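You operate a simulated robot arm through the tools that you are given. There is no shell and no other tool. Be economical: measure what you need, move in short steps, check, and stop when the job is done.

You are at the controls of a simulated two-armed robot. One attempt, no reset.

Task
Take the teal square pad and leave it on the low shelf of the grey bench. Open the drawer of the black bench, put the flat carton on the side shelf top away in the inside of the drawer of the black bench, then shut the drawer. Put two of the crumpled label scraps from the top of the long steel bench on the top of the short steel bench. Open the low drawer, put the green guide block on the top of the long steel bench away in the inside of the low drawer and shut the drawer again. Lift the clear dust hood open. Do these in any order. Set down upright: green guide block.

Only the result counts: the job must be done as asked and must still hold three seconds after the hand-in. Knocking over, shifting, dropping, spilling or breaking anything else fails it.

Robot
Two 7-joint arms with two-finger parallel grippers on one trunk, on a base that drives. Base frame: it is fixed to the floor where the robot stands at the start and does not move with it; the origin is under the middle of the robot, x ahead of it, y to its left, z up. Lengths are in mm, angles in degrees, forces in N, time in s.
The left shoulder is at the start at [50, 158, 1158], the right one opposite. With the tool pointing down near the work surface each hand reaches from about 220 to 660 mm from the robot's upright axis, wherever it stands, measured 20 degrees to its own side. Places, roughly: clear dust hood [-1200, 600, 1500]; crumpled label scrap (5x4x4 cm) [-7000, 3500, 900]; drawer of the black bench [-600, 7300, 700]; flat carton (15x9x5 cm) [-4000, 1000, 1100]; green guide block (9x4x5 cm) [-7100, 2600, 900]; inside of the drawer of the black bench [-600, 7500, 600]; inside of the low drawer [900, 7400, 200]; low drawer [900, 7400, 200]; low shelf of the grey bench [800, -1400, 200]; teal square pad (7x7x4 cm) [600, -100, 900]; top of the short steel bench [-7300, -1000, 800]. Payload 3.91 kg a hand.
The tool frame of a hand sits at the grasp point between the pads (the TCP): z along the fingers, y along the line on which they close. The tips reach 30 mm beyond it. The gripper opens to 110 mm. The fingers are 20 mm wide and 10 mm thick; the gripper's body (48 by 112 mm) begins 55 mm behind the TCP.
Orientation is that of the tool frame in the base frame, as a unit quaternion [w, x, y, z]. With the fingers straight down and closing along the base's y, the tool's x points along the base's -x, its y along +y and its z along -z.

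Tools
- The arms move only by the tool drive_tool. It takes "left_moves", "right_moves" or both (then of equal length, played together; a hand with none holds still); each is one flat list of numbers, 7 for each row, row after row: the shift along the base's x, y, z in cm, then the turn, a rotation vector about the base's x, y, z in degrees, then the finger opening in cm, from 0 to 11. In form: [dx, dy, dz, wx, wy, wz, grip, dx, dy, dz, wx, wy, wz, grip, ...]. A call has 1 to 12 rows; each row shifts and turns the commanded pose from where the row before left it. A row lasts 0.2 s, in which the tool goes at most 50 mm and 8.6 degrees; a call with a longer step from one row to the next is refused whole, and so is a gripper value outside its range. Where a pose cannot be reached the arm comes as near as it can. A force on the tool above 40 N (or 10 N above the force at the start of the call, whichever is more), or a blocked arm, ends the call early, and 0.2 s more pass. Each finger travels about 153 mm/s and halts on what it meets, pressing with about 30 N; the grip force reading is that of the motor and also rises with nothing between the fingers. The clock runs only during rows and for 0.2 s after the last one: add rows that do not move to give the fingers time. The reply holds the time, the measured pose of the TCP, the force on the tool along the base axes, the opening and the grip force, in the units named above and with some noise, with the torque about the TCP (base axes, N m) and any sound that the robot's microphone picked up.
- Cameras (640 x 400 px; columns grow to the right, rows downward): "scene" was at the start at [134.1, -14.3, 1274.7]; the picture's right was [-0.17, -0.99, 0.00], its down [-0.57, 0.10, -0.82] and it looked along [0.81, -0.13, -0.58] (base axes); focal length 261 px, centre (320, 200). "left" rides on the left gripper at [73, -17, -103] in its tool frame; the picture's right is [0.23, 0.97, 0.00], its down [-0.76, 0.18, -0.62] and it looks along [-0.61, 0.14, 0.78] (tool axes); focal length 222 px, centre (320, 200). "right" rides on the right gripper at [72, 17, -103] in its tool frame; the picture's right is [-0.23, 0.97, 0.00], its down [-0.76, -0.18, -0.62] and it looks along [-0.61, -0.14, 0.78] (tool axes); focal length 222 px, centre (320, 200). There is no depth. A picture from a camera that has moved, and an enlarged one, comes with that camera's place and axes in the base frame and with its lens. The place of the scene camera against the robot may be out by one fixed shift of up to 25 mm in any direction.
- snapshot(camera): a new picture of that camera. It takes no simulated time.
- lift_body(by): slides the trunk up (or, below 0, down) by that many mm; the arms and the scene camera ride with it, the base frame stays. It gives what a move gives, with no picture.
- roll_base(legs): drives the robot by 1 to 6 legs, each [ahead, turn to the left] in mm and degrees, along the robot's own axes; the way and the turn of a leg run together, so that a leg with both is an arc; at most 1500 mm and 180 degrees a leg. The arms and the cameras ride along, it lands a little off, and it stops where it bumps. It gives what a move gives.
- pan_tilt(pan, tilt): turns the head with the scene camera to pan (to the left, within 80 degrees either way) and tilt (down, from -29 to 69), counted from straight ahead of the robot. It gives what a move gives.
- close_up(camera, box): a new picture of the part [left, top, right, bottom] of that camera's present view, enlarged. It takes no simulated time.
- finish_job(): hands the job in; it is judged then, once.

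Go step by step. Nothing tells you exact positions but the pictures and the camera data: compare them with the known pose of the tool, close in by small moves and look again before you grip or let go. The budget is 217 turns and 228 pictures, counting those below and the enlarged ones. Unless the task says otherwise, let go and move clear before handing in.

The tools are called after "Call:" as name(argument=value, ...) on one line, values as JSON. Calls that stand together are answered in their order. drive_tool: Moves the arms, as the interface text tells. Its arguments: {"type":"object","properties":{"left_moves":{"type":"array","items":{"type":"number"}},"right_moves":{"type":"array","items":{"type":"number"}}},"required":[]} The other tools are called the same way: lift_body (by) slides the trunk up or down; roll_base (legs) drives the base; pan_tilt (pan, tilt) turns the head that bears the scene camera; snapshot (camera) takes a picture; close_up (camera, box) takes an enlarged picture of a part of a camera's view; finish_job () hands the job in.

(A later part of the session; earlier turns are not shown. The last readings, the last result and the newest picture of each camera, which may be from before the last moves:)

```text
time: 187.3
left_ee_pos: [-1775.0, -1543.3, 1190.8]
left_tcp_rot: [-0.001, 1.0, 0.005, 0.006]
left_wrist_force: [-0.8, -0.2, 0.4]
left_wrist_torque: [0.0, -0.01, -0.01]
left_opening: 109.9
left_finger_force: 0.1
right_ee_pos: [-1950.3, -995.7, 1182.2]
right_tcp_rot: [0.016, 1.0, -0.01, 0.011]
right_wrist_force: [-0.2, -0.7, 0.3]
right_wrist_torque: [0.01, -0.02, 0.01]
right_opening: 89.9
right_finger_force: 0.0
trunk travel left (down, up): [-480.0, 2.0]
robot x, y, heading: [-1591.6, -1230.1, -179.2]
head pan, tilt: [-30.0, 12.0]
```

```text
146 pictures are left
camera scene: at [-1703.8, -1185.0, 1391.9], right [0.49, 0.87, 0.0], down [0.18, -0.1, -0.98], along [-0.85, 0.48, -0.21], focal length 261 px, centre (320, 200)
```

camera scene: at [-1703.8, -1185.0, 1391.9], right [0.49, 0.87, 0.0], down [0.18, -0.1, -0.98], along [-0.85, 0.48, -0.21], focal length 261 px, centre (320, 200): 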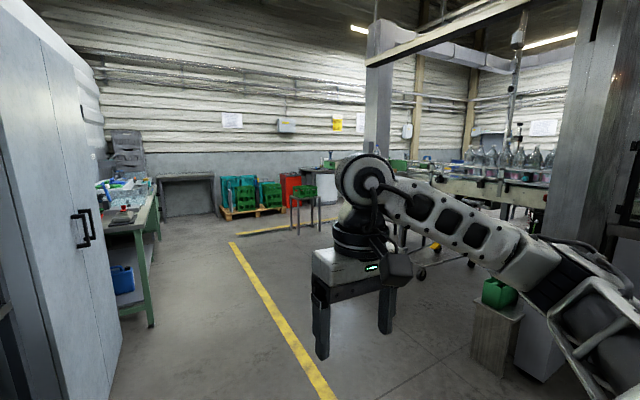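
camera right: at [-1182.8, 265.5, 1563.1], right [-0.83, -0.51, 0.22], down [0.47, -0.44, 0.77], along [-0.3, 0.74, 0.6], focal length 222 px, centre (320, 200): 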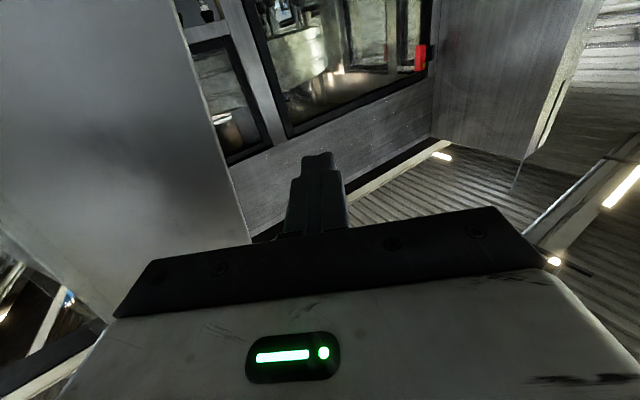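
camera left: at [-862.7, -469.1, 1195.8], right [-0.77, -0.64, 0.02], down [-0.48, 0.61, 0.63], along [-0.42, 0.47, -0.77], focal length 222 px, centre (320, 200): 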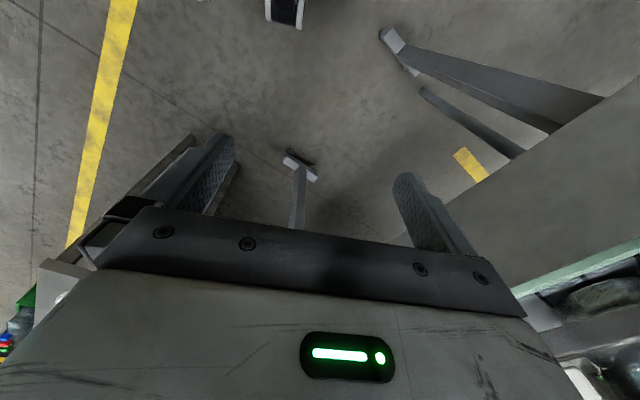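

The way is open. Head northwest toward the carton's area.

Call:
roll_base(legs=[[300, 0], [0, -30], [1000, 0]])

Call:
pan_tilt(pan=-20, tilt=10)

Call:
snapshot(camera="scene")

Call:
pan_tilt(pan=35, tilt=10)

Call:
snapshot(camera="scene")

```text
time: 188.9
left_ee_pos: [-1961.3, -1545.7, 1193.8]
left_tcp_rot: [0.009, 1.0, 0.006, 0.0]
left_wrist_force: [-0.5, -0.3, -0.2]
left_wrist_torque: [0.02, 0.01, 0.01]
left_opening: 109.9
left_finger_force: 0.1
right_ee_pos: [-2143.5, -996.6, 1184.3]
right_tcp_rot: [0.016, 1.0, -0.009, 0.006]
right_wrist_force: [0.3, 0.4, -0.7]
right_wrist_torque: [-0.01, -0.02, -0.02]
right_opening: 90.0
right_finger_force: 0.1
trunk travel left (down, up): [-480.0, 2.0]
robot x, y, heading: [-1792.0, -1234.3, -178.8]
head pan, tilt: [-30.0, 12.0]
stopped in leg 1: the robot was blocked; the commanded pose is now the measured one
```

```text
time: 189.6
left_ee_pos: [-1962.1, -1545.9, 1194.3]
left_tcp_rot: [0.007, 1.0, 0.004, 0.001]
left_wrist_force: [-0.7, 0.3, -0.8]
left_wrist_torque: [-0.02, 0.01, -0.02]
left_opening: 110.0
left_finger_force: 0.0
right_ee_pos: [-2142.7, -995.7, 1185.0]
right_tcp_rot: [0.016, 1.0, -0.009, 0.005]
right_wrist_force: [-0.3, 0.4, -0.5]
right_wrist_torque: [-0.01, -0.01, -0.01]
right_opening: 89.9
right_finger_force: 0.0
trunk travel left (down, up): [-480.0, 2.0]
robot x, y, heading: [-1792.5, -1232.4, -179.3]
head pan, tilt: [-20.0, 10.0]
```

```text
145 pictures are left
camera scene: at [-1898.2, -1199.7, 1396.8], right [0.33, 0.94, -0.01], down [0.15, -0.06, -0.99], along [-0.93, 0.32, -0.16], focal length 261 px, centre (320, 200)
```

scene: 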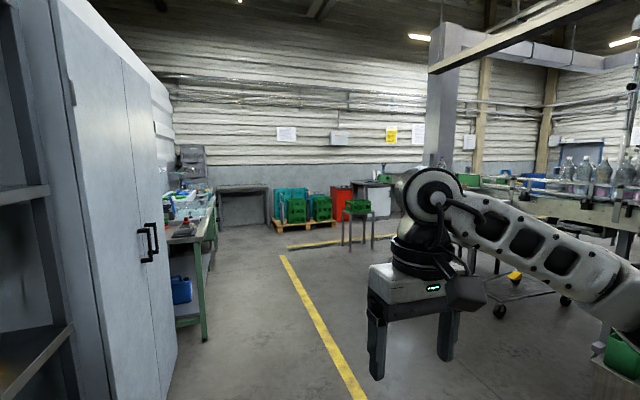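

```text
time: 190.9
left_ee_pos: [-1963.8, -1545.4, 1194.0]
left_tcp_rot: [0.008, 1.0, 0.005, 0.0]
left_wrist_force: [0.8, 0.7, -0.2]
left_wrist_torque: [0.01, 0.01, -0.01]
left_opening: 109.9
left_finger_force: 0.1
right_ee_pos: [-2141.9, -996.2, 1184.7]
right_tcp_rot: [0.017, 1.0, -0.009, 0.005]
right_wrist_force: [-0.9, 0.7, 0.4]
right_wrist_torque: [-0.03, -0.02, -0.01]
right_opening: 90.1
right_finger_force: 0.0
trunk travel left (down, up): [-480.0, 2.0]
robot x, y, heading: [-1790.9, -1231.2, -178.8]
head pan, tilt: [35.0, 10.0]
```

```text
144 pictures are left
camera scene: at [-1886.3, -1284.2, 1396.7], right [-0.59, 0.81, 0.01], down [0.13, 0.1, -0.99], along [-0.8, -0.58, -0.16], focal length 261 px, centre (320, 200)
```

scene: 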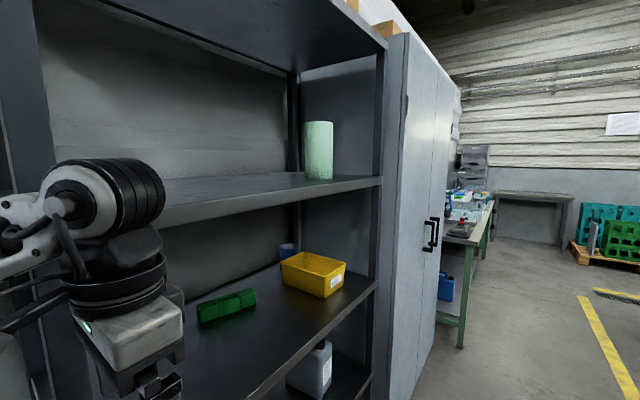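

The left arm ran into the rack front. Back straight out, tuck the left hand inward, then proceed a bit further north.

Call:
roll_base(legs=[[-260, 0]])

Call:
drive_tool(left_moves=[-2, 3, 0, 0, 0, 0, 11, -2, 3, 0, 0, 0, 0, 11, -2, 3, 0, 0, 0, 0, 11, -2, 2, 0, 0, 0, 0, 11])

Call:
snapshot(camera="scene")

Call:
pan_tilt(pan=-60, tilt=20)

Call:
snapshot(camera="scene")

```text
time: 192.7
left_ee_pos: [-1712.9, -1543.4, 1191.5]
left_tcp_rot: [0.006, 1.0, 0.003, 0.005]
left_wrist_force: [0.6, -0.4, -0.4]
left_wrist_torque: [-0.01, -0.04, 0.04]
left_opening: 110.2
left_finger_force: 0.1
right_ee_pos: [-1892.3, -993.5, 1180.1]
right_tcp_rot: [0.016, 1.0, -0.012, 0.011]
right_wrist_force: [-0.3, 0.7, -0.3]
right_wrist_torque: [0.02, 0.0, 0.04]
right_opening: 90.1
right_finger_force: 0.2
trunk travel left (down, up): [-480.0, 2.0]
robot x, y, heading: [-1530.3, -1226.3, -179.2]
head pan, tilt: [35.0, 10.0]
```

```text
time: 193.7
left_ee_pos: [-1795.0, -1431.7, 1191.1]
left_tcp_rot: [0.007, 1.0, 0.004, 0.007]
left_wrist_force: [-1.3, -0.7, 0.3]
left_wrist_torque: [0.03, -0.01, -0.02]
left_opening: 109.8
left_finger_force: 0.0
right_ee_pos: [-1893.1, -994.1, 1180.6]
right_tcp_rot: [0.015, 1.0, -0.011, 0.012]
right_wrist_force: [1.3, 0.3, 0.0]
right_wrist_torque: [0.03, -0.01, 0.0]
right_opening: 89.9
right_finger_force: 0.1
trunk travel left (down, up): [-480.0, 2.0]
robot x, y, heading: [-1531.4, -1225.6, -179.2]
head pan, tilt: [35.0, 10.0]
```

```text
143 pictures are left
camera scene: at [-1639.2, -1282.3, 1395.2], right [-0.58, 0.81, 0.0], down [0.14, 0.1, -0.98], along [-0.8, -0.58, -0.17], focal length 261 px, centre (320, 200)
```

scene: 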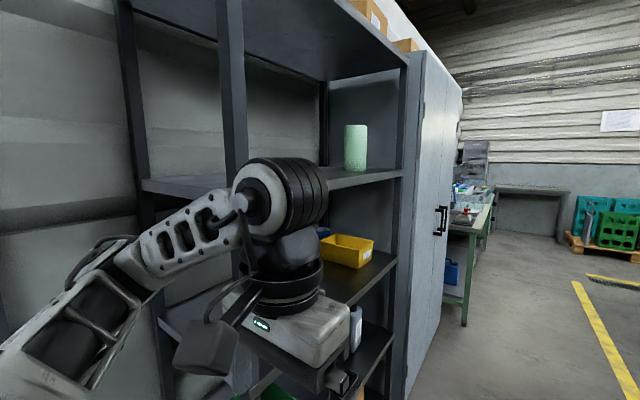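

```text
time: 195.4
left_ee_pos: [-1794.6, -1433.8, 1191.5]
left_tcp_rot: [0.007, 1.0, 0.004, 0.006]
left_wrist_force: [-0.1, -0.4, -0.6]
left_wrist_torque: [-0.01, 0.01, -0.01]
left_opening: 110.1
left_finger_force: 0.0
right_ee_pos: [-1892.4, -993.3, 1181.6]
right_tcp_rot: [0.016, 1.0, -0.012, 0.011]
right_wrist_force: [-0.2, 0.2, -0.9]
right_wrist_torque: [-0.03, 0.01, 0.05]
right_opening: 90.1
right_finger_force: 0.0
trunk travel left (down, up): [-480.0, 2.0]
robot x, y, heading: [-1532.6, -1225.3, -179.2]
head pan, tilt: [-60.0, 20.0]
```

```text
142 pictures are left
camera scene: at [-1611.0, -1148.3, 1378.9], right [0.86, 0.51, 0.0], down [0.17, -0.29, -0.94], along [-0.48, 0.81, -0.34], focal length 261 px, centre (320, 200)
```

scene: 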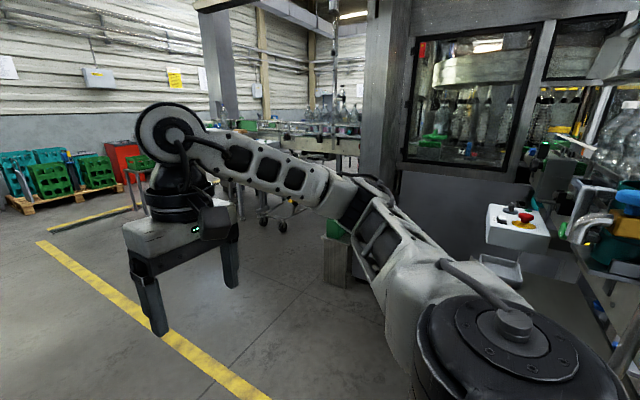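

Clear to the northwest. Continue.

Call:
roll_base(legs=[[0, -22], [420, 0], [0, -20], [1200, 0]])

Call:
pan_tilt(pan=0, tilt=10)

Call:
snapshot(camera="scene")

```text
time: 206.0
left_ee_pos: [-3180.3, -284.0, 1192.6]
left_tcp_rot: [0.008, 0.94, -0.34, 0.003]
left_wrist_force: [-0.6, -0.6, 0.3]
left_wrist_torque: [0.0, 0.01, -0.03]
left_opening: 110.3
left_finger_force: 0.1
right_ee_pos: [-2972.8, 114.7, 1181.8]
right_tcp_rot: [0.018, 0.935, -0.354, 0.005]
right_wrist_force: [1.5, -0.2, -0.5]
right_wrist_torque: [-0.01, 0.01, 0.0]
right_opening: 90.2
right_finger_force: 0.1
trunk travel left (down, up): [-480.0, 2.0]
robot x, y, heading: [-2848.8, -298.0, 140.8]
head pan, tilt: [-60.0, 20.0]
```

```text
time: 207.3
left_ee_pos: [-3181.4, -285.6, 1192.1]
left_tcp_rot: [0.008, 0.94, -0.341, 0.004]
left_wrist_force: [-0.2, -0.3, 1.3]
left_wrist_torque: [-0.01, 0.0, 0.0]
left_opening: 110.1
left_finger_force: 0.0
right_ee_pos: [-2971.9, 114.2, 1180.8]
right_tcp_rot: [0.019, 0.935, -0.353, 0.005]
right_wrist_force: [-0.5, 0.6, -0.6]
right_wrist_torque: [-0.01, 0.01, -0.02]
right_opening: 90.2
right_finger_force: 0.1
trunk travel left (down, up): [-480.0, 2.0]
robot x, y, heading: [-2845.4, -299.2, 140.6]
head pan, tilt: [0.0, 10.0]
```

```text
141 pictures are left
camera scene: at [-2942.2, -213.7, 1395.2], right [0.64, 0.77, 0.0], down [0.13, -0.11, -0.98], along [-0.76, 0.63, -0.17], focal length 261 px, centre (320, 200)
```

scene: 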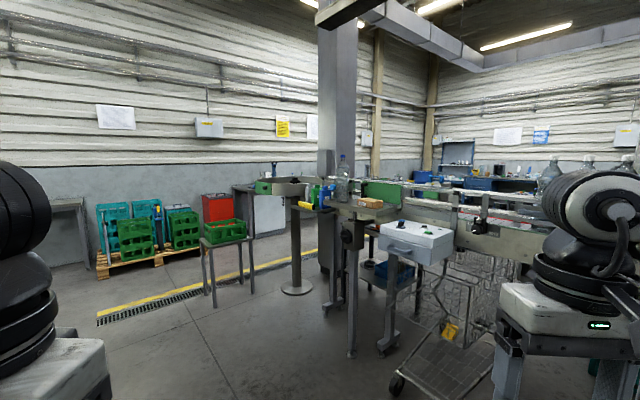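

I see a small brown carton at px (372,203), matching [-4000, 1000, 1100]. Zoom in.

Call:
close_up(camera="scene", box=[280, 140, 480, 265])

```text
3.20 times, centred on (380, 202) of scene
camera zoom: at [-2942.2, -213.7, 1395.2], right [0.64, 0.77, 0.0], down [0.13, -0.11, -0.98], along [-0.76, 0.63, -0.17], focal length 835 px, centre (128, 192)
```

zoom: 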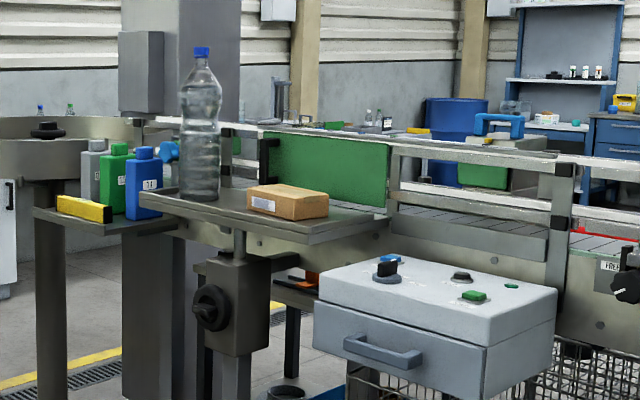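

The carton sits on the shelf at about [-3975, 1048] next to a bottle. Drive to a spot south of it.

Call:
roll_base(legs=[[0, 5], [1200, 0], [0, -50]])

Call:
pan_tilt(pan=0, tilt=25)

Call:
snapshot(camera="scene")

```text
time: 216.2
left_ee_pos: [-4060.2, 613.4, 1192.1]
left_tcp_rot: [0.008, 0.735, -0.678, 0.0]
left_wrist_force: [-0.3, 0.3, 0.0]
left_wrist_torque: [0.06, 0.0, 0.0]
left_opening: 110.0
left_finger_force: 0.0
right_ee_pos: [-3628.9, 741.7, 1181.1]
right_tcp_rot: [0.02, 0.725, -0.689, -0.003]
right_wrist_force: [-0.9, 0.6, -0.1]
right_wrist_torque: [-0.02, -0.02, 0.03]
right_opening: 90.0
right_finger_force: 0.1
trunk travel left (down, up): [-480.0, 2.0]
robot x, y, heading: [-3833.8, 365.0, 94.8]
head pan, tilt: [0.0, 10.0]
```

```text
time: 216.9
left_ee_pos: [-4060.2, 611.9, 1192.5]
left_tcp_rot: [0.01, 0.735, -0.678, 0.0]
left_wrist_force: [-1.2, 0.3, 0.2]
left_wrist_torque: [-0.05, 0.04, -0.01]
left_opening: 109.9
left_finger_force: 0.0
right_ee_pos: [-3627.8, 741.1, 1181.4]
right_tcp_rot: [0.019, 0.725, -0.688, -0.002]
right_wrist_force: [-0.6, 0.3, -0.3]
right_wrist_torque: [0.01, -0.01, -0.05]
right_opening: 90.0
right_finger_force: 0.0
trunk travel left (down, up): [-480.0, 2.0]
robot x, y, heading: [-3835.3, 361.7, 95.2]
head pan, tilt: [0.0, 25.0]
```

```text
139 pictures are left
camera scene: at [-3839.7, 495.4, 1370.9], right [1.0, 0.09, 0.0], down [0.04, -0.42, -0.91], along [-0.08, 0.9, -0.42], focal length 261 px, centre (320, 200)
```

scene: 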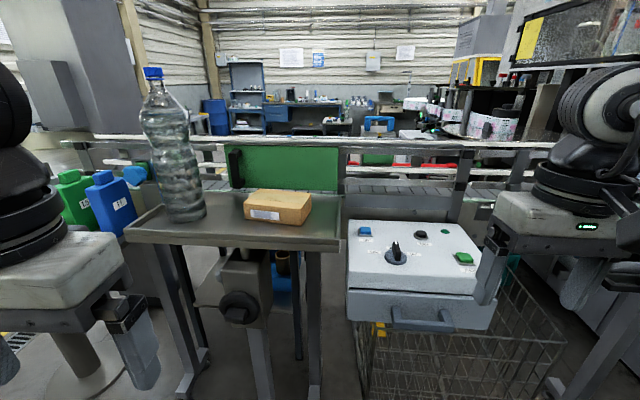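

Carton at about [-3991, 1038]. Move closer and turn so it lies in the left arm's sector.

Call:
roll_base(legs=[[150, 0], [0, -15]])

Call:
pan_tilt(pan=20, tilt=35)

Call:
snapshot(camera="scene")

Call:
snapshot(camera="left")

```text
time: 219.2
left_ee_pos: [-4001.1, 814.4, 1192.2]
left_tcp_rot: [-0.008, -0.64, 0.768, 0.002]
left_wrist_force: [-0.2, 0.2, -0.6]
left_wrist_torque: [-0.02, 0.0, 0.0]
left_opening: 110.1
left_finger_force: 0.0
right_ee_pos: [-3551.7, 828.3, 1180.6]
right_tcp_rot: [-0.019, -0.629, 0.777, 0.005]
right_wrist_force: [-1.0, 0.2, -1.1]
right_wrist_torque: [0.0, -0.01, 0.0]
right_opening: 90.1
right_finger_force: 0.1
trunk travel left (down, up): [-480.0, 2.0]
robot x, y, heading: [-3846.2, 521.6, 80.0]
head pan, tilt: [0.0, 25.0]
```

```text
time: 220.0
left_ee_pos: [-4001.5, 815.8, 1191.4]
left_tcp_rot: [-0.008, -0.64, 0.768, 0.001]
left_wrist_force: [0.3, 0.6, 0.3]
left_wrist_torque: [-0.02, 0.02, 0.04]
left_opening: 110.1
left_finger_force: 0.1
right_ee_pos: [-3551.6, 829.5, 1181.4]
right_tcp_rot: [-0.019, -0.63, 0.777, 0.004]
right_wrist_force: [-1.1, 0.3, 0.6]
right_wrist_torque: [-0.01, -0.03, 0.01]
right_opening: 90.0
right_finger_force: 0.1
trunk travel left (down, up): [-480.0, 2.0]
robot x, y, heading: [-3852.5, 515.1, 80.2]
head pan, tilt: [20.0, 35.0]
```

```text
138 pictures are left
camera scene: at [-3850.1, 644.0, 1355.1], right [0.98, 0.17, 0.0], down [0.1, -0.56, -0.82], along [-0.14, 0.81, -0.57], focal length 261 px, centre (320, 200)
```

scene: 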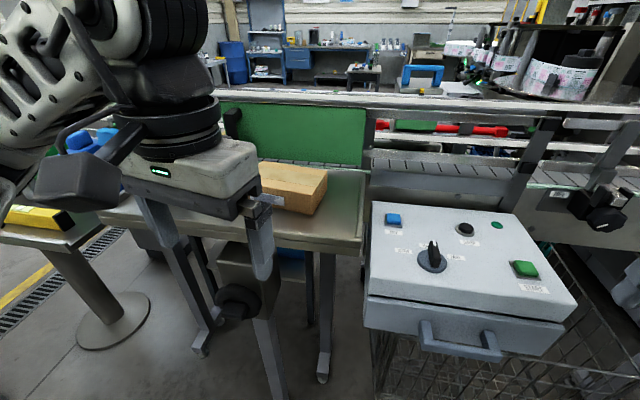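

```text
137 pictures are left
camera left: at [-3995.4, 743.1, 1295.0], right [-1.0, -0.05, 0.02], down [-0.03, 0.79, 0.62], along [-0.04, 0.61, -0.79], focal length 222 px, centre (320, 200)
```

left: 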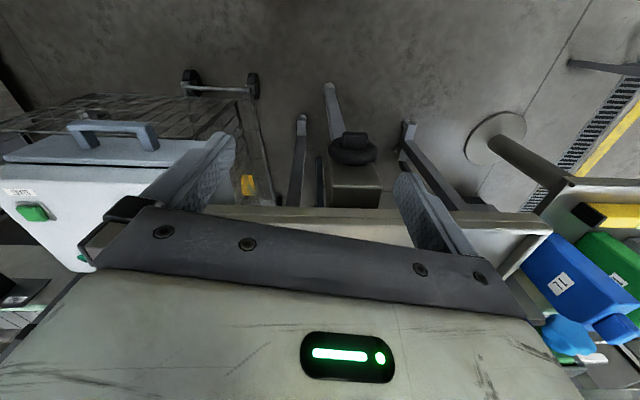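

The hand hides the carton; I'll raise it and rotate 90° so it closes fore-aft, then look again.

Call:
drive_tool(left_moves=[0, 0, 2, 0, 0, -8, 11, 0, 0, 2, 0, 0, -8, 11, 0, 0, 2, 0, 0, -8, 11, 0, 0, 1, 0, 0, -8, 11, 0, 0, 0, 0, 0, -8, 11, 0, 0, 0, 0, 0, -8, 11, 0, 0, 0, 0, 0, -8, 11, 0, 0, 0, 0, 0, -8, 11, 0, 0, 0, 0, 0, -8, 11, 0, 0, 0, 0, 0, -7, 11])

Call:
snapshot(camera="scene")

Call:
snapshot(camera="left")

```text
time: 222.2
left_ee_pos: [-3994.5, 808.0, 1258.1]
left_tcp_rot: [-0.005, -0.005, 1.0, 0.006]
left_wrist_force: [0.5, 0.5, 0.0]
left_wrist_torque: [0.02, 0.01, 0.05]
left_opening: 110.1
left_finger_force: 0.1
left hand out of reach, approached as far as the arm can: row 10
right_ee_pos: [-3550.8, 828.8, 1182.2]
right_tcp_rot: [-0.019, -0.629, 0.777, 0.005]
right_wrist_force: [0.7, -0.1, -0.2]
right_wrist_torque: [-0.02, -0.02, -0.03]
right_opening: 89.8
right_finger_force: 0.1
trunk travel left (down, up): [-480.0, 2.0]
robot x, y, heading: [-3849.4, 514.1, 79.7]
head pan, tilt: [20.0, 35.0]
```

```text
136 pictures are left
camera scene: at [-3849.6, 644.1, 1355.0], right [0.98, 0.17, 0.0], down [0.1, -0.56, -0.82], along [-0.14, 0.81, -0.57], focal length 261 px, centre (320, 200)
```

scene: 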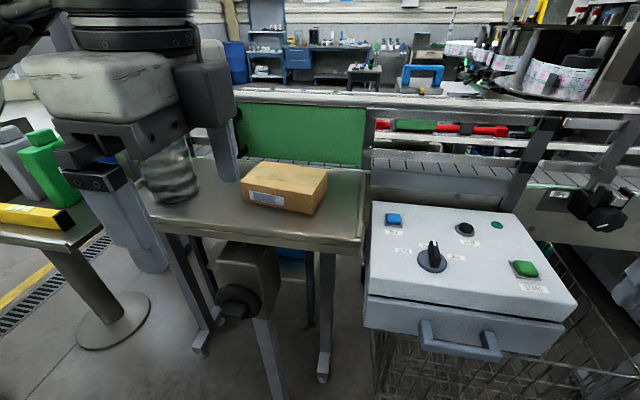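

```text
135 pictures are left
camera left: at [-4064.1, 788.9, 1361.5], right [-0.24, 0.97, 0.02], down [0.77, 0.18, 0.62], along [0.6, 0.16, -0.79], focal length 222 px, centre (320, 200)
```

left: 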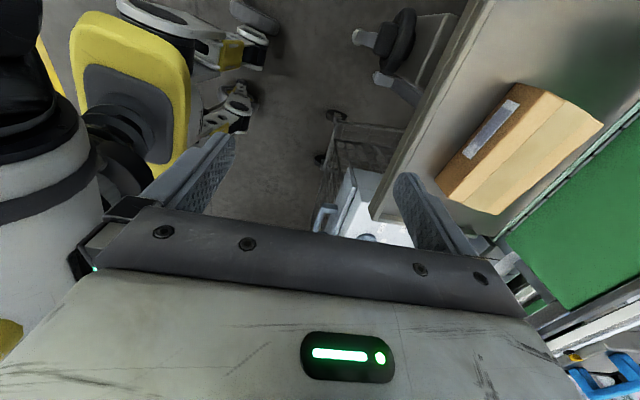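

Carton centre ≈ [-3990, 1062], top ≈1114, long axis rotated −9°. The hand's yaw hit its limit, so I'll turn the base −9° to align it.

Call:
roll_base(legs=[[0, -9]])

Call:
drive_tool(left_moves=[-1, 3, 0, 0, 0, 0, 11, -1, 4, 0, 0, 0, 0, 11, -1, 4, 0, 0, 0, 0, 11, -1, 4, 0, 0, 0, 0, 11, 0, 4, 0, 0, 0, 0, 11])

Call:
snapshot(camera="left")

Call:
snapshot(camera="scene")

```text
time: 223.3
left_ee_pos: [-3949.0, 825.4, 1258.2]
left_tcp_rot: [-0.006, 0.072, 0.997, 0.006]
left_wrist_force: [-0.3, 0.1, -0.2]
left_wrist_torque: [0.03, 0.01, -0.02]
left_opening: 110.1
left_finger_force: 0.0
right_ee_pos: [-3506.8, 777.6, 1181.2]
right_tcp_rot: [-0.019, -0.566, 0.824, 0.006]
right_wrist_force: [0.9, -0.5, 0.5]
right_wrist_torque: [0.0, 0.01, -0.03]
right_opening: 89.9
right_finger_force: 0.1
trunk travel left (down, up): [-480.0, 2.0]
robot x, y, heading: [-3849.6, 518.1, 71.1]
head pan, tilt: [20.0, 35.0]
```

```text
time: 224.5
left_ee_pos: [-3913.6, 852.2, 1228.3]
left_tcp_rot: [-0.006, 0.07, 0.997, 0.007]
left_wrist_force: [-0.4, -0.3, -0.4]
left_wrist_torque: [0.03, 0.0, 0.0]
left_opening: 110.2
left_finger_force: 0.2
left hand out of reach, approached as far as the arm can: row 1, 2, 3, 4, 5
right_ee_pos: [-3506.0, 778.9, 1180.8]
right_tcp_rot: [-0.018, -0.566, 0.824, 0.007]
right_wrist_force: [-1.3, 0.0, 0.4]
right_wrist_torque: [-0.01, 0.02, 0.0]
right_opening: 90.0
right_finger_force: 0.1
trunk travel left (down, up): [-480.0, 2.0]
robot x, y, heading: [-3847.7, 519.0, 71.3]
head pan, tilt: [20.0, 35.0]
```

```text
134 pictures are left
camera left: at [-3985.3, 845.7, 1331.7], right [-0.09, 1.0, 0.02], down [0.79, 0.06, 0.62], along [0.61, 0.07, -0.79], focal length 222 px, centre (320, 200)
```

left: 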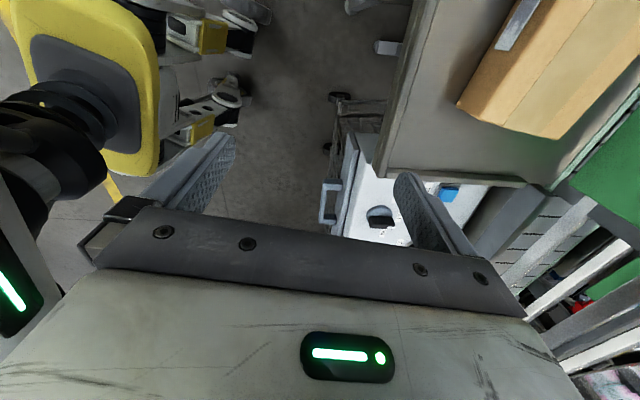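

```text
133 pictures are left
camera scene: at [-3830.2, 644.0, 1355.0], right [1.0, 0.02, 0.0], down [0.01, -0.57, -0.82], along [-0.02, 0.82, -0.57], focal length 261 px, centre (320, 200)
```

scene: 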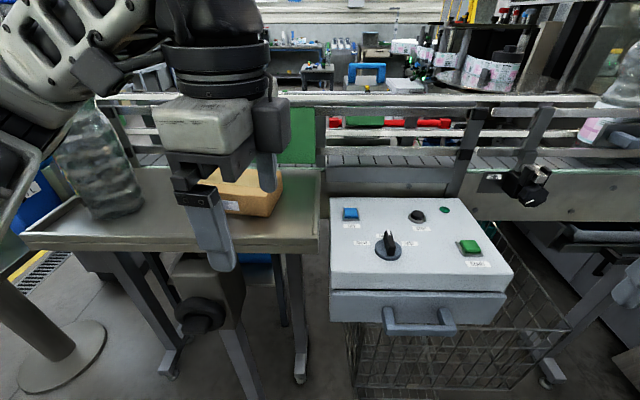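

That yaw branch is limited. I'll rotate the hand the other way (+180°) in place and retry.

Call:
drive_tool(left_moves=[-1, 0, 1, 0, 0, 8.5, 11, -1, 0, 1, 0, 0, 8.5, 11, -1, 0, 0, 0, 0, 8.5, 11, -1, 0, 0, 0, 0, 8.5, 11, -1, 0, 0, 0, 0, 8.5, 11, 0, 0, 0, 0, 0, 8.5, 11, 0, 0, 0, 0, 0, 8.5, 11, 0, 0, 0, 0, 0, 8.5, 11, 0, 0, 0, 0, 0, 8.5, 11, 0, 0, 0, 0, 0, 8.5, 11, 0, 0, 0, 0, 0, 8.5, 11])

Call:
drive_tool(left_moves=[0, 0, 0, 0, 0, 8.5, 11, 0, 0, 0, 0, 0, 8.5, 11, 0, 0, 0, 0, 0, 8.5, 11, 0, 0, 0, 0, 0, 8.5, 11, 0, 0, 0, 0, 0, 8.5, 11, 0, 0, 0, 0, 0, 8.5, 11, 0, 0, 0, 0, 0, 8.5, 11, 0, 0, 0, 0, 0, 8.5, 11, 0, 0, 0, 0, 0, 8.5, 11, 0, 0, 0, 0, 0, 8.5, 11])

Call:
drive_tool(left_moves=[-1, 4, 0, 0, 0, 0, 11, -1, 4, 0, 0, 0, 0, 11, 0, 4, 0, 0, 0, 0, 11, 0, 4, 0, 0, 0, 0, 11])

Call:
snapshot(camera="left")

```text
time: 226.9
left_ee_pos: [-3962.5, 854.4, 1247.3]
left_tcp_rot: [-0.008, -0.679, 0.734, 0.0]
left_wrist_force: [0.2, 0.3, 0.3]
left_wrist_torque: [0.04, -0.01, 0.0]
left_opening: 110.1
left_finger_force: 0.1
right_ee_pos: [-3507.7, 779.6, 1180.4]
right_tcp_rot: [-0.018, -0.566, 0.824, 0.006]
right_wrist_force: [0.5, 0.1, -0.5]
right_wrist_torque: [-0.04, 0.01, -0.02]
right_opening: 90.0
right_finger_force: 0.2
trunk travel left (down, up): [-480.0, 2.0]
robot x, y, heading: [-3850.8, 516.1, 71.2]
head pan, tilt: [20.0, 35.0]
```

```text
time: 229.1
left_ee_pos: [-3961.1, 853.9, 1248.5]
left_tcp_rot: [0.007, 0.996, -0.084, 0.006]
left_wrist_force: [0.2, -0.9, 0.5]
left_wrist_torque: [0.01, 0.01, 0.01]
left_opening: 109.8
left_finger_force: 0.0
right_ee_pos: [-3507.6, 778.8, 1180.6]
right_tcp_rot: [-0.018, -0.566, 0.824, 0.007]
right_wrist_force: [-0.4, -1.0, -1.1]
right_wrist_torque: [-0.01, 0.03, -0.05]
right_opening: 90.0
right_finger_force: 0.0
trunk travel left (down, up): [-480.0, 2.0]
robot x, y, heading: [-3851.9, 519.5, 71.2]
head pan, tilt: [20.0, 35.0]
```

```text
time: 230.1
left_ee_pos: [-3983.2, 1015.2, 1244.9]
left_tcp_rot: [0.008, 0.996, -0.085, 0.005]
left_wrist_force: [-0.5, 0.0, -0.3]
left_wrist_torque: [-0.02, -0.01, 0.02]
left_opening: 110.0
left_finger_force: 0.1
right_ee_pos: [-3507.3, 779.2, 1181.0]
right_tcp_rot: [-0.019, -0.566, 0.824, 0.006]
right_wrist_force: [0.2, 0.1, -0.2]
right_wrist_torque: [0.04, -0.01, 0.0]
right_opening: 89.9
right_finger_force: 0.1
trunk travel left (down, up): [-480.0, 2.0]
robot x, y, heading: [-3848.5, 516.0, 71.2]
head pan, tilt: [20.0, 35.0]
```

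```text
132 pictures are left
camera left: at [-3908.7, 1021.4, 1348.4], right [0.06, -1.0, 0.02], down [-0.79, -0.04, 0.62], along [-0.61, -0.05, -0.79], focal length 222 px, centre (320, 200)
```

left: 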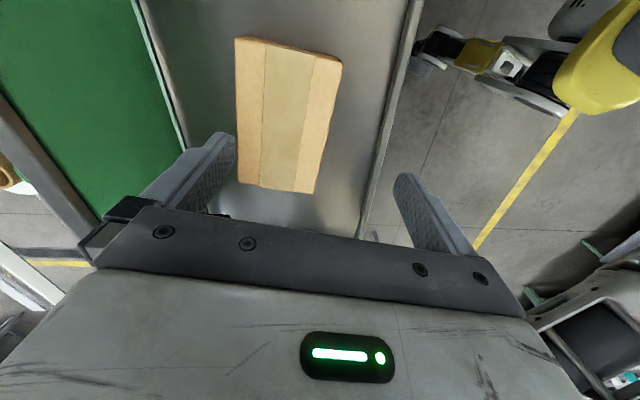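

Carton centre ≈ [-3999, 1053], aligned within 2°. Move over and descend partway.

Call:
drive_tool(left_moves=[-1.6, 1.8, -2, 0, 0, 2, 11, 0, 2, -3, 0, 0, 0, 11, 0, 0, -4, 0, 0, 0, 11])

Call:
snapshot(camera="left")

```text
time: 230.9
left_ee_pos: [-3997.4, 1051.5, 1156.8]
left_tcp_rot: [0.007, 0.998, -0.068, 0.007]
left_wrist_force: [-0.6, -1.0, -0.3]
left_wrist_torque: [-0.01, -0.01, 0.03]
left_opening: 110.0
left_finger_force: 0.1
right_ee_pos: [-3507.1, 778.7, 1181.1]
right_tcp_rot: [-0.018, -0.566, 0.824, 0.006]
right_wrist_force: [0.0, -0.1, -0.5]
right_wrist_torque: [0.01, -0.01, 0.01]
right_opening: 90.0
right_finger_force: 0.0
trunk travel left (down, up): [-480.0, 2.0]
robot x, y, heading: [-3849.2, 517.4, 71.2]
head pan, tilt: [20.0, 35.0]
```

```text
131 pictures are left
camera left: at [-3924.6, 1061.5, 1260.2], right [0.09, -1.0, 0.02], down [-0.79, -0.06, 0.61], along [-0.61, -0.07, -0.79], focal length 222 px, centre (320, 200)
```

left: 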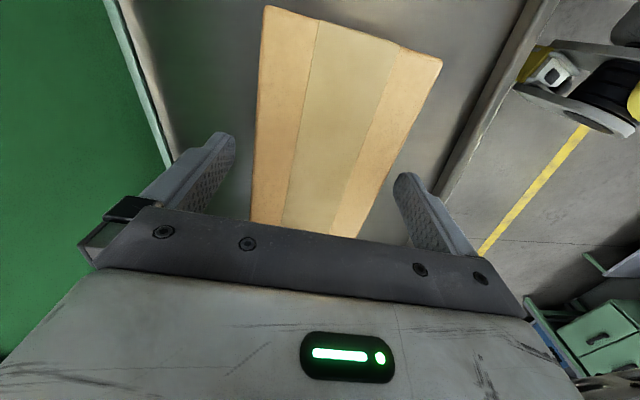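

Well centred. Descend and grip.

Call:
drive_tool(left_moves=[0, 0, -2.5, 0, 0, 0, 11, 0, 0, -2, 0, 0, 0, 11, 0, 0, -0.8, 0, 0, 0, 11, 0, 0, 0, 0, 0, 0, 9, 0, 0, 0, 0, 0, 0, 5, 0, 0, 0, 0, 0, 0, 0, 0, 0, 0, 0, 0, 0, 0])

Call:
drive_tool(left_moves=[0, 0, 1, 0, 0, 0, 0, 0, 0, 2, 0, 0, 0, 0, 0, 0, 3, 0, 0, 0, 0])

Call:
snapshot(camera="left")

Call:
snapshot(camera="scene")

```text
time: 231.6
left_ee_pos: [-3998.3, 1052.4, 1119.8]
left_tcp_rot: [-0.002, 0.998, -0.068, 0.01]
left_wrist_force: [0.7, -6.0, 13.5]
left_wrist_torque: [-0.93, 0.2, 0.07]
left_opening: 109.9
left_finger_force: 0.1
right_ee_pos: [-3506.3, 777.0, 1180.6]
right_tcp_rot: [-0.017, -0.566, 0.824, 0.007]
right_wrist_force: [0.0, 0.4, -0.4]
right_wrist_torque: [-0.03, -0.01, -0.04]
right_opening: 90.5
right_finger_force: 0.1
trunk travel left (down, up): [-480.0, 2.0]
robot x, y, heading: [-3852.2, 513.4, 71.1]
head pan, tilt: [20.0, 35.0]
stopped in row 3 (left hand): the force on the tool passed its limit at 48 N (the readings are from after the stop); the commanded pose is now the measured one
```

```text
time: 232.4
left_ee_pos: [-3997.9, 1057.0, 1176.9]
left_tcp_rot: [0.0, 0.998, -0.067, 0.008]
left_wrist_force: [0.1, -0.1, -1.2]
left_wrist_torque: [0.03, 0.04, 0.01]
left_opening: 89.6
left_finger_force: 29.9
right_ee_pos: [-3506.1, 779.2, 1180.5]
right_tcp_rot: [-0.018, -0.566, 0.824, 0.007]
right_wrist_force: [0.4, 0.0, -0.9]
right_wrist_torque: [0.0, -0.07, -0.01]
right_opening: 90.0
right_finger_force: 0.0
trunk travel left (down, up): [-480.0, 2.0]
robot x, y, heading: [-3848.2, 517.6, 71.0]
head pan, tilt: [20.0, 35.0]
```

```text
130 pictures are left
camera left: at [-3924.8, 1063.8, 1280.3], right [0.1, -1.0, 0.0], down [-0.79, -0.07, 0.61], along [-0.61, -0.06, -0.79], focal length 222 px, centre (320, 200)
```

left: 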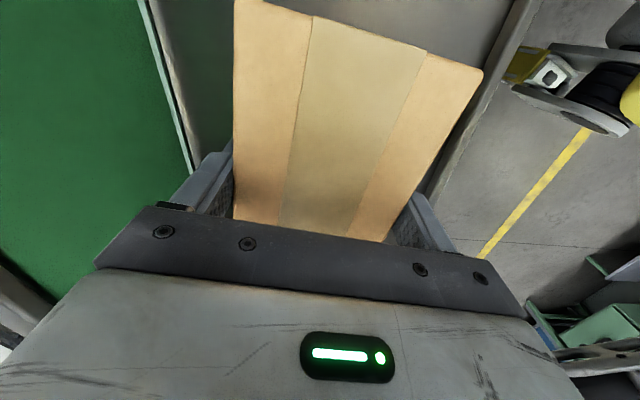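

```text
129 pictures are left
camera scene: at [-3830.4, 643.9, 1355.0], right [1.0, 0.02, 0.0], down [0.01, -0.57, -0.82], along [-0.02, 0.82, -0.57], focal length 261 px, centre (320, 200)
```

scene: 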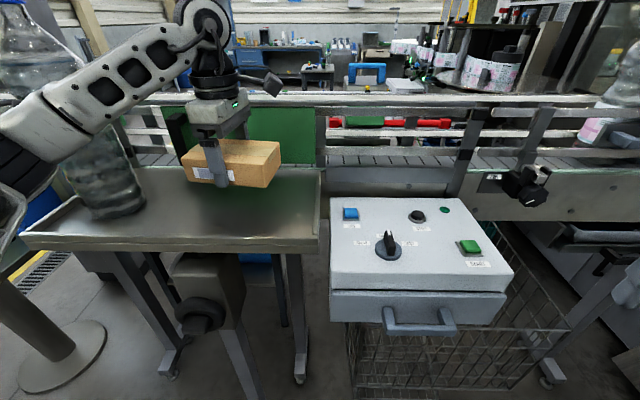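

The carton is gripped and lifted. Raise and retract it toward the body.

Call:
drive_tool(left_moves=[0, 0, 3, 0, 0, 0, 0, 0, -1, 3, 0, 0, 0, 0, 1, -3, 2, 0, 0, 0, 0, 1, -3.5, 0, 0, 0, 0, 0, 1, -3.5, 0, 0, 0, 0, 0, 0, -4, 0, 0, 0, 0, 0, 0, -4, 0, 0, 0, 0, 0, 0, -4, 0, 0, 0, 0, 0])

Call:
snapshot(camera="left")

Call:
snapshot(camera="scene")

```text
time: 234.2
left_ee_pos: [-3970.2, 823.8, 1257.7]
left_tcp_rot: [-0.001, 0.998, -0.066, 0.009]
left_wrist_force: [-0.5, -0.3, -0.8]
left_wrist_torque: [0.01, 0.03, 0.03]
left_opening: 89.4
left_finger_force: 30.6
right_ee_pos: [-3507.6, 778.0, 1180.6]
right_tcp_rot: [-0.018, -0.566, 0.824, 0.006]
right_wrist_force: [-0.4, 0.5, -0.9]
right_wrist_torque: [-0.01, 0.04, 0.01]
right_opening: 90.3
right_finger_force: 0.1
trunk travel left (down, up): [-480.0, 2.0]
robot x, y, heading: [-3852.6, 522.3, 71.1]
head pan, tilt: [20.0, 35.0]
```

```text
128 pictures are left
camera left: at [-3896.5, 832.0, 1360.6], right [0.1, -1.0, 0.0], down [-0.79, -0.08, 0.61], along [-0.61, -0.06, -0.79], focal length 222 px, centre (320, 200)
```

left: 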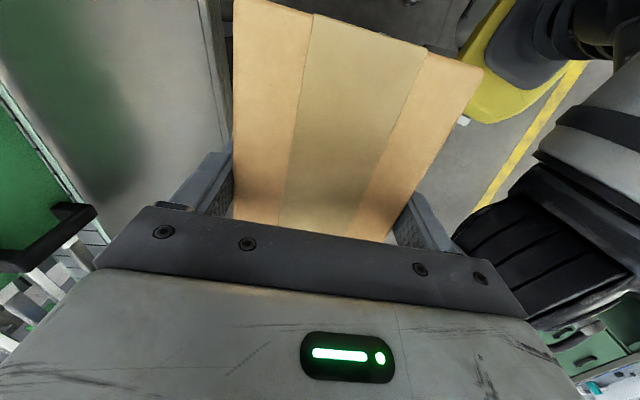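

```text
127 pictures are left
camera scene: at [-3830.5, 643.6, 1355.1], right [1.0, 0.02, 0.0], down [0.01, -0.57, -0.82], along [-0.02, 0.82, -0.57], focal length 261 px, centre (320, 200)
```

scene: 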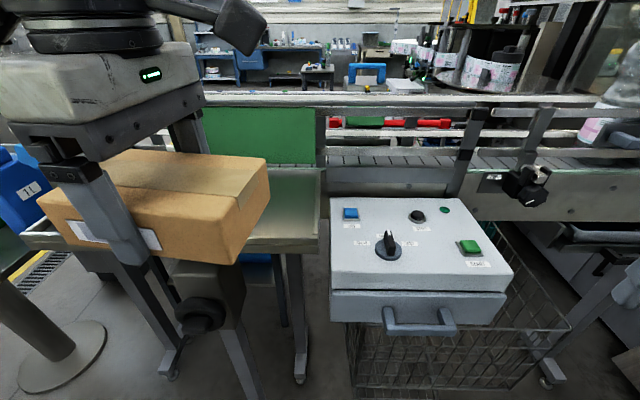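

Both fine. Now back away and look west for the route to the long steel bench.

Call:
roll_base(legs=[[-400, 0], [0, 85]])

Call:
pan_tilt(pan=-10, tilt=10)

Call:
snapshot(camera="scene")

```text
time: 240.3
left_ee_pos: [-4293.4, 47.2, 1257.0]
left_tcp_rot: [-0.007, 0.778, 0.629, 0.008]
left_wrist_force: [-1.0, 0.5, -1.1]
left_wrist_torque: [-0.02, -0.01, 0.02]
left_opening: 89.7
left_finger_force: 29.9
right_ee_pos: [-4211.4, 505.3, 1180.9]
right_tcp_rot: [0.019, 0.975, -0.221, 0.007]
right_wrist_force: [0.9, 0.3, 0.8]
right_wrist_torque: [-0.02, 0.01, -0.02]
right_opening: 89.8
right_finger_force: 0.1
trunk travel left (down, up): [-480.0, 2.0]
robot x, y, heading: [-3979.3, 140.2, 156.5]
head pan, tilt: [20.0, 35.0]
```

```text
time: 241.3
left_ee_pos: [-4293.2, 47.3, 1257.1]
left_tcp_rot: [-0.006, 0.778, 0.628, 0.006]
left_wrist_force: [0.2, -0.1, -2.2]
left_wrist_torque: [-0.01, -0.02, -0.02]
left_opening: 89.5
left_finger_force: 29.9
right_ee_pos: [-4210.9, 503.9, 1181.6]
right_tcp_rot: [0.018, 0.975, -0.222, 0.008]
right_wrist_force: [0.1, 0.9, 0.3]
right_wrist_torque: [0.04, -0.01, 0.02]
right_opening: 90.2
right_finger_force: 0.1
trunk travel left (down, up): [-480.0, 2.0]
robot x, y, heading: [-3976.4, 143.1, 156.6]
head pan, tilt: [-10.0, 10.0]
```

```text
126 pictures are left
camera scene: at [-4085.0, 209.5, 1395.1], right [0.55, 0.84, 0.0], down [0.15, -0.1, -0.98], along [-0.82, 0.54, -0.17], focal length 261 px, centre (320, 200)
```

scene: 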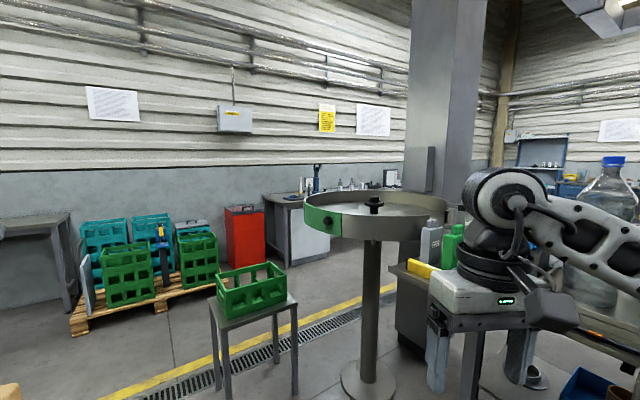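

The pallets and wall are at x≈−6700/−7400, and a stool at about [-5450, 650]. I'll go west along y≈100, then north at x≈−6100.

Call:
roll_base(legs=[[0, 24.5], [1400, 0], [700, 0], [0, -90]])

Call:
pan_tilt(pan=15, tilt=15)

Call:
snapshot(camera="scene")

```text
time: 256.8
left_ee_pos: [-6316.5, 351.1, 1256.5]
left_tcp_rot: [-0.002, 0.992, 0.122, 0.009]
left_wrist_force: [0.6, -0.4, -0.5]
left_wrist_torque: [-0.01, 0.0, -0.05]
left_opening: 89.8
left_finger_force: 30.4
right_ee_pos: [-5870.2, 479.6, 1181.2]
right_tcp_rot: [0.019, 0.711, -0.703, -0.003]
right_wrist_force: [-0.3, 0.9, -0.5]
right_wrist_torque: [0.04, -0.01, 0.01]
right_opening: 90.1
right_finger_force: 0.0
trunk travel left (down, up): [-480.0, 2.0]
robot x, y, heading: [-6093.8, 108.5, 92.8]
head pan, tilt: [-10.0, 10.0]
```

```text
time: 257.7
left_ee_pos: [-6317.1, 350.8, 1256.8]
left_tcp_rot: [-0.002, 0.993, 0.121, 0.01]
left_wrist_force: [-0.2, 0.5, -1.0]
left_wrist_torque: [-0.01, 0.01, -0.03]
left_opening: 89.6
left_finger_force: 30.1
right_ee_pos: [-5869.2, 478.2, 1180.8]
right_tcp_rot: [0.019, 0.711, -0.703, -0.002]
right_wrist_force: [-0.1, 0.1, 0.1]
right_wrist_torque: [-0.01, 0.0, -0.01]
right_opening: 90.3
right_finger_force: 0.1
trunk travel left (down, up): [-480.0, 2.0]
robot x, y, heading: [-6090.8, 110.7, 92.9]
head pan, tilt: [15.0, 15.0]
```

```text
125 pictures are left
camera scene: at [-6114.4, 239.2, 1387.1], right [0.95, 0.3, 0.0], down [0.08, -0.25, -0.97], along [-0.29, 0.92, -0.26], focal length 261 px, centre (320, 200)
```

scene: 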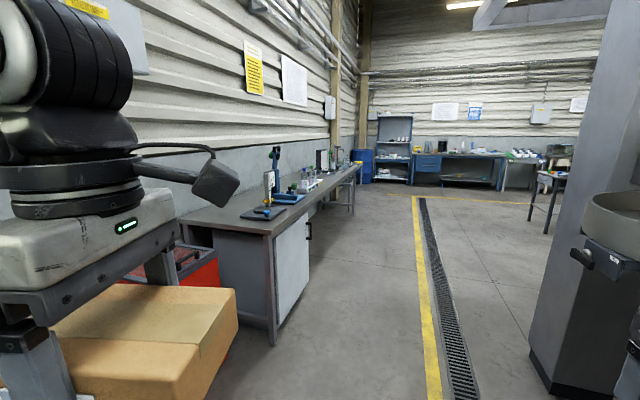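

The long bench runs along the west wall (front edge ≈ x −6830). Drive north to about y 2400 and look at it.

Call:
roll_base(legs=[[0, 1], [1400, 0], [900, 0], [0, 60]])

Call:
pan_tilt(pan=10, tilt=25)

Call:
snapshot(camera="scene")

Call:
pan_tilt(pan=-40, tilt=25)

Call:
snapshot(camera="scene")

```text
time: 272.1
left_ee_pos: [-6536.6, 2344.4, 1257.3]
left_tcp_rot: [-0.007, 0.796, 0.605, 0.008]
left_wrist_force: [0.6, -0.4, -1.3]
left_wrist_torque: [-0.01, 0.01, 0.05]
left_opening: 89.8
left_finger_force: 30.1
right_ee_pos: [-6426.9, 2796.3, 1181.3]
right_tcp_rot: [0.019, 0.968, -0.249, 0.007]
right_wrist_force: [-0.9, -0.6, 0.6]
right_wrist_torque: [-0.03, -0.02, -0.02]
right_opening: 89.9
right_finger_force: 0.1
trunk travel left (down, up): [-480.0, 2.0]
robot x, y, heading: [-6213.3, 2419.7, 153.2]
head pan, tilt: [15.0, 15.0]
```

```text
time: 272.8
left_ee_pos: [-6536.2, 2343.7, 1256.4]
left_tcp_rot: [-0.006, 0.796, 0.605, 0.007]
left_wrist_force: [-0.5, -0.8, -2.1]
left_wrist_torque: [-0.01, -0.02, 0.01]
left_opening: 89.9
left_finger_force: 29.7
right_ee_pos: [-6427.6, 2797.0, 1180.5]
right_tcp_rot: [0.018, 0.968, -0.249, 0.007]
right_wrist_force: [-0.2, 0.3, 1.1]
right_wrist_torque: [-0.04, 0.03, 0.03]
right_opening: 90.0
right_finger_force: 0.0
trunk travel left (down, up): [-480.0, 2.0]
robot x, y, heading: [-6217.1, 2424.0, 153.3]
head pan, tilt: [10.0, 25.0]
```

```text
124 pictures are left
camera scene: at [-6332.3, 2466.0, 1370.9], right [0.29, 0.96, 0.0], down [0.4, -0.12, -0.91], along [-0.87, 0.26, -0.42], focal length 261 px, centre (320, 200)
```

scene: 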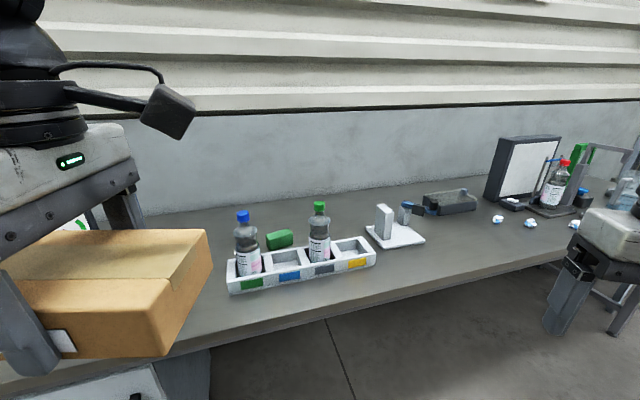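

```text
time: 274.0
left_ee_pos: [-6535.9, 2344.5, 1257.7]
left_tcp_rot: [-0.006, 0.796, 0.605, 0.007]
left_wrist_force: [-0.4, -0.9, -1.2]
left_wrist_torque: [0.0, 0.0, 0.01]
left_opening: 89.6
left_finger_force: 29.9
right_ee_pos: [-6426.7, 2796.2, 1180.2]
right_tcp_rot: [0.018, 0.968, -0.249, 0.007]
right_wrist_force: [0.1, 0.7, -0.8]
right_wrist_torque: [0.04, 0.03, -0.01]
right_opening: 89.9
right_finger_force: 0.1
trunk travel left (down, up): [-480.0, 2.0]
robot x, y, heading: [-6216.1, 2423.6, 153.4]
head pan, tilt: [-40.0, 25.0]
```

```text
123 pictures are left
camera scene: at [-6280.5, 2524.1, 1370.8], right [0.92, 0.4, 0.0], down [0.17, -0.39, -0.91], along [-0.36, 0.83, -0.42], focal length 261 px, centre (320, 200)
```

scene: 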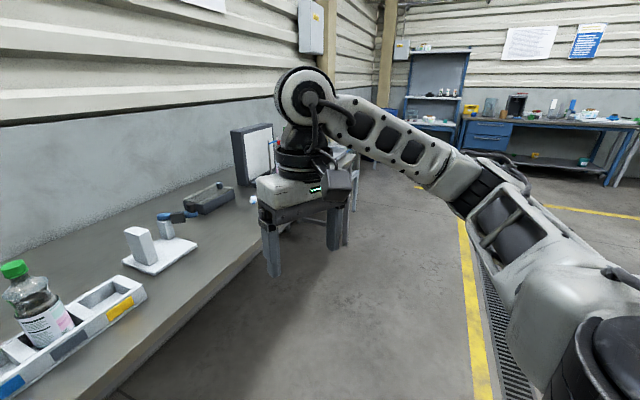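

Scraps are near y 3375–3615, and the green block sits behind the bottle tray near [-7061, 2547]. I'll take the block now with the right hand (carton stays in the left). Approach facing the bench.

Call:
roll_base(legs=[[0, 48], [290, 0], [0, -21]])

Call:
pan_tilt(pan=-20, tilt=35)

Call:
snapshot(camera="scene")

Call:
snapshot(camera="right")

```text
time: 279.3
left_ee_pos: [-6731.0, 2093.8, 1256.8]
left_tcp_rot: [-0.008, 0.627, 0.779, 0.004]
left_wrist_force: [0.0, 0.7, -1.6]
left_wrist_torque: [-0.05, 0.0, 0.03]
left_opening: 89.5
left_finger_force: 30.3
right_ee_pos: [-6845.9, 2544.7, 1181.2]
right_tcp_rot: [0.016, 1.0, -0.01, 0.012]
right_wrist_force: [-0.8, 0.8, -0.7]
right_wrist_torque: [0.0, 0.01, 0.01]
right_opening: 90.2
right_finger_force: 0.0
trunk travel left (down, up): [-480.0, 2.0]
robot x, y, heading: [-6483.3, 2313.6, -178.9]
head pan, tilt: [-40.0, 25.0]
```

```text
time: 280.1
left_ee_pos: [-6731.4, 2094.0, 1256.9]
left_tcp_rot: [-0.007, 0.627, 0.779, 0.004]
left_wrist_force: [0.1, 0.4, -0.9]
left_wrist_torque: [-0.01, -0.04, 0.0]
left_opening: 89.6
left_finger_force: 30.4
right_ee_pos: [-6845.9, 2544.0, 1180.6]
right_tcp_rot: [0.016, 1.0, -0.01, 0.011]
right_wrist_force: [1.3, 0.1, 0.3]
right_wrist_torque: [-0.03, 0.0, 0.02]
right_opening: 90.3
right_finger_force: 0.1
trunk travel left (down, up): [-480.0, 2.0]
robot x, y, heading: [-6484.2, 2314.4, -179.0]
head pan, tilt: [-20.0, 35.0]
```

```text
122 pictures are left
camera scene: at [-6599.3, 2339.9, 1355.1], right [0.33, 0.95, 0.0], down [0.54, -0.19, -0.82], along [-0.77, 0.27, -0.57], focal length 261 px, centre (320, 200)
```

scene: 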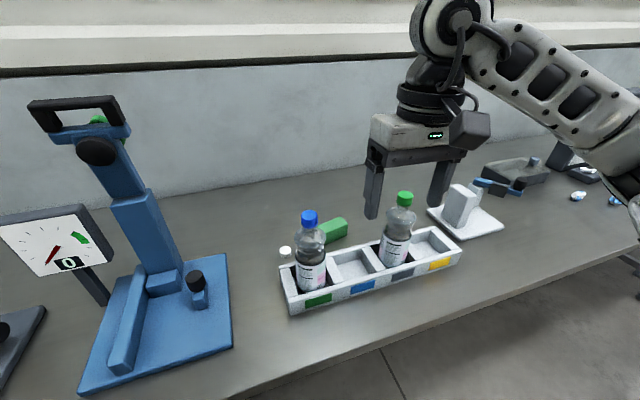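

```text
121 pictures are left
camera right: at [-6776.3, 2530.0, 1287.4], right [-0.25, -0.97, 0.03], down [-0.77, 0.21, 0.6], along [-0.59, 0.13, -0.8], focal length 222 px, centre (320, 200)
```

right: 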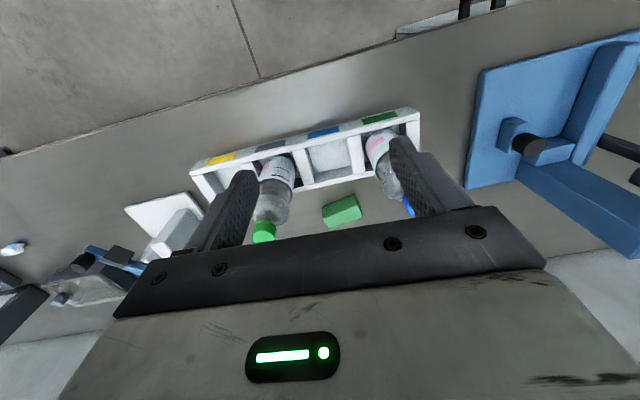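

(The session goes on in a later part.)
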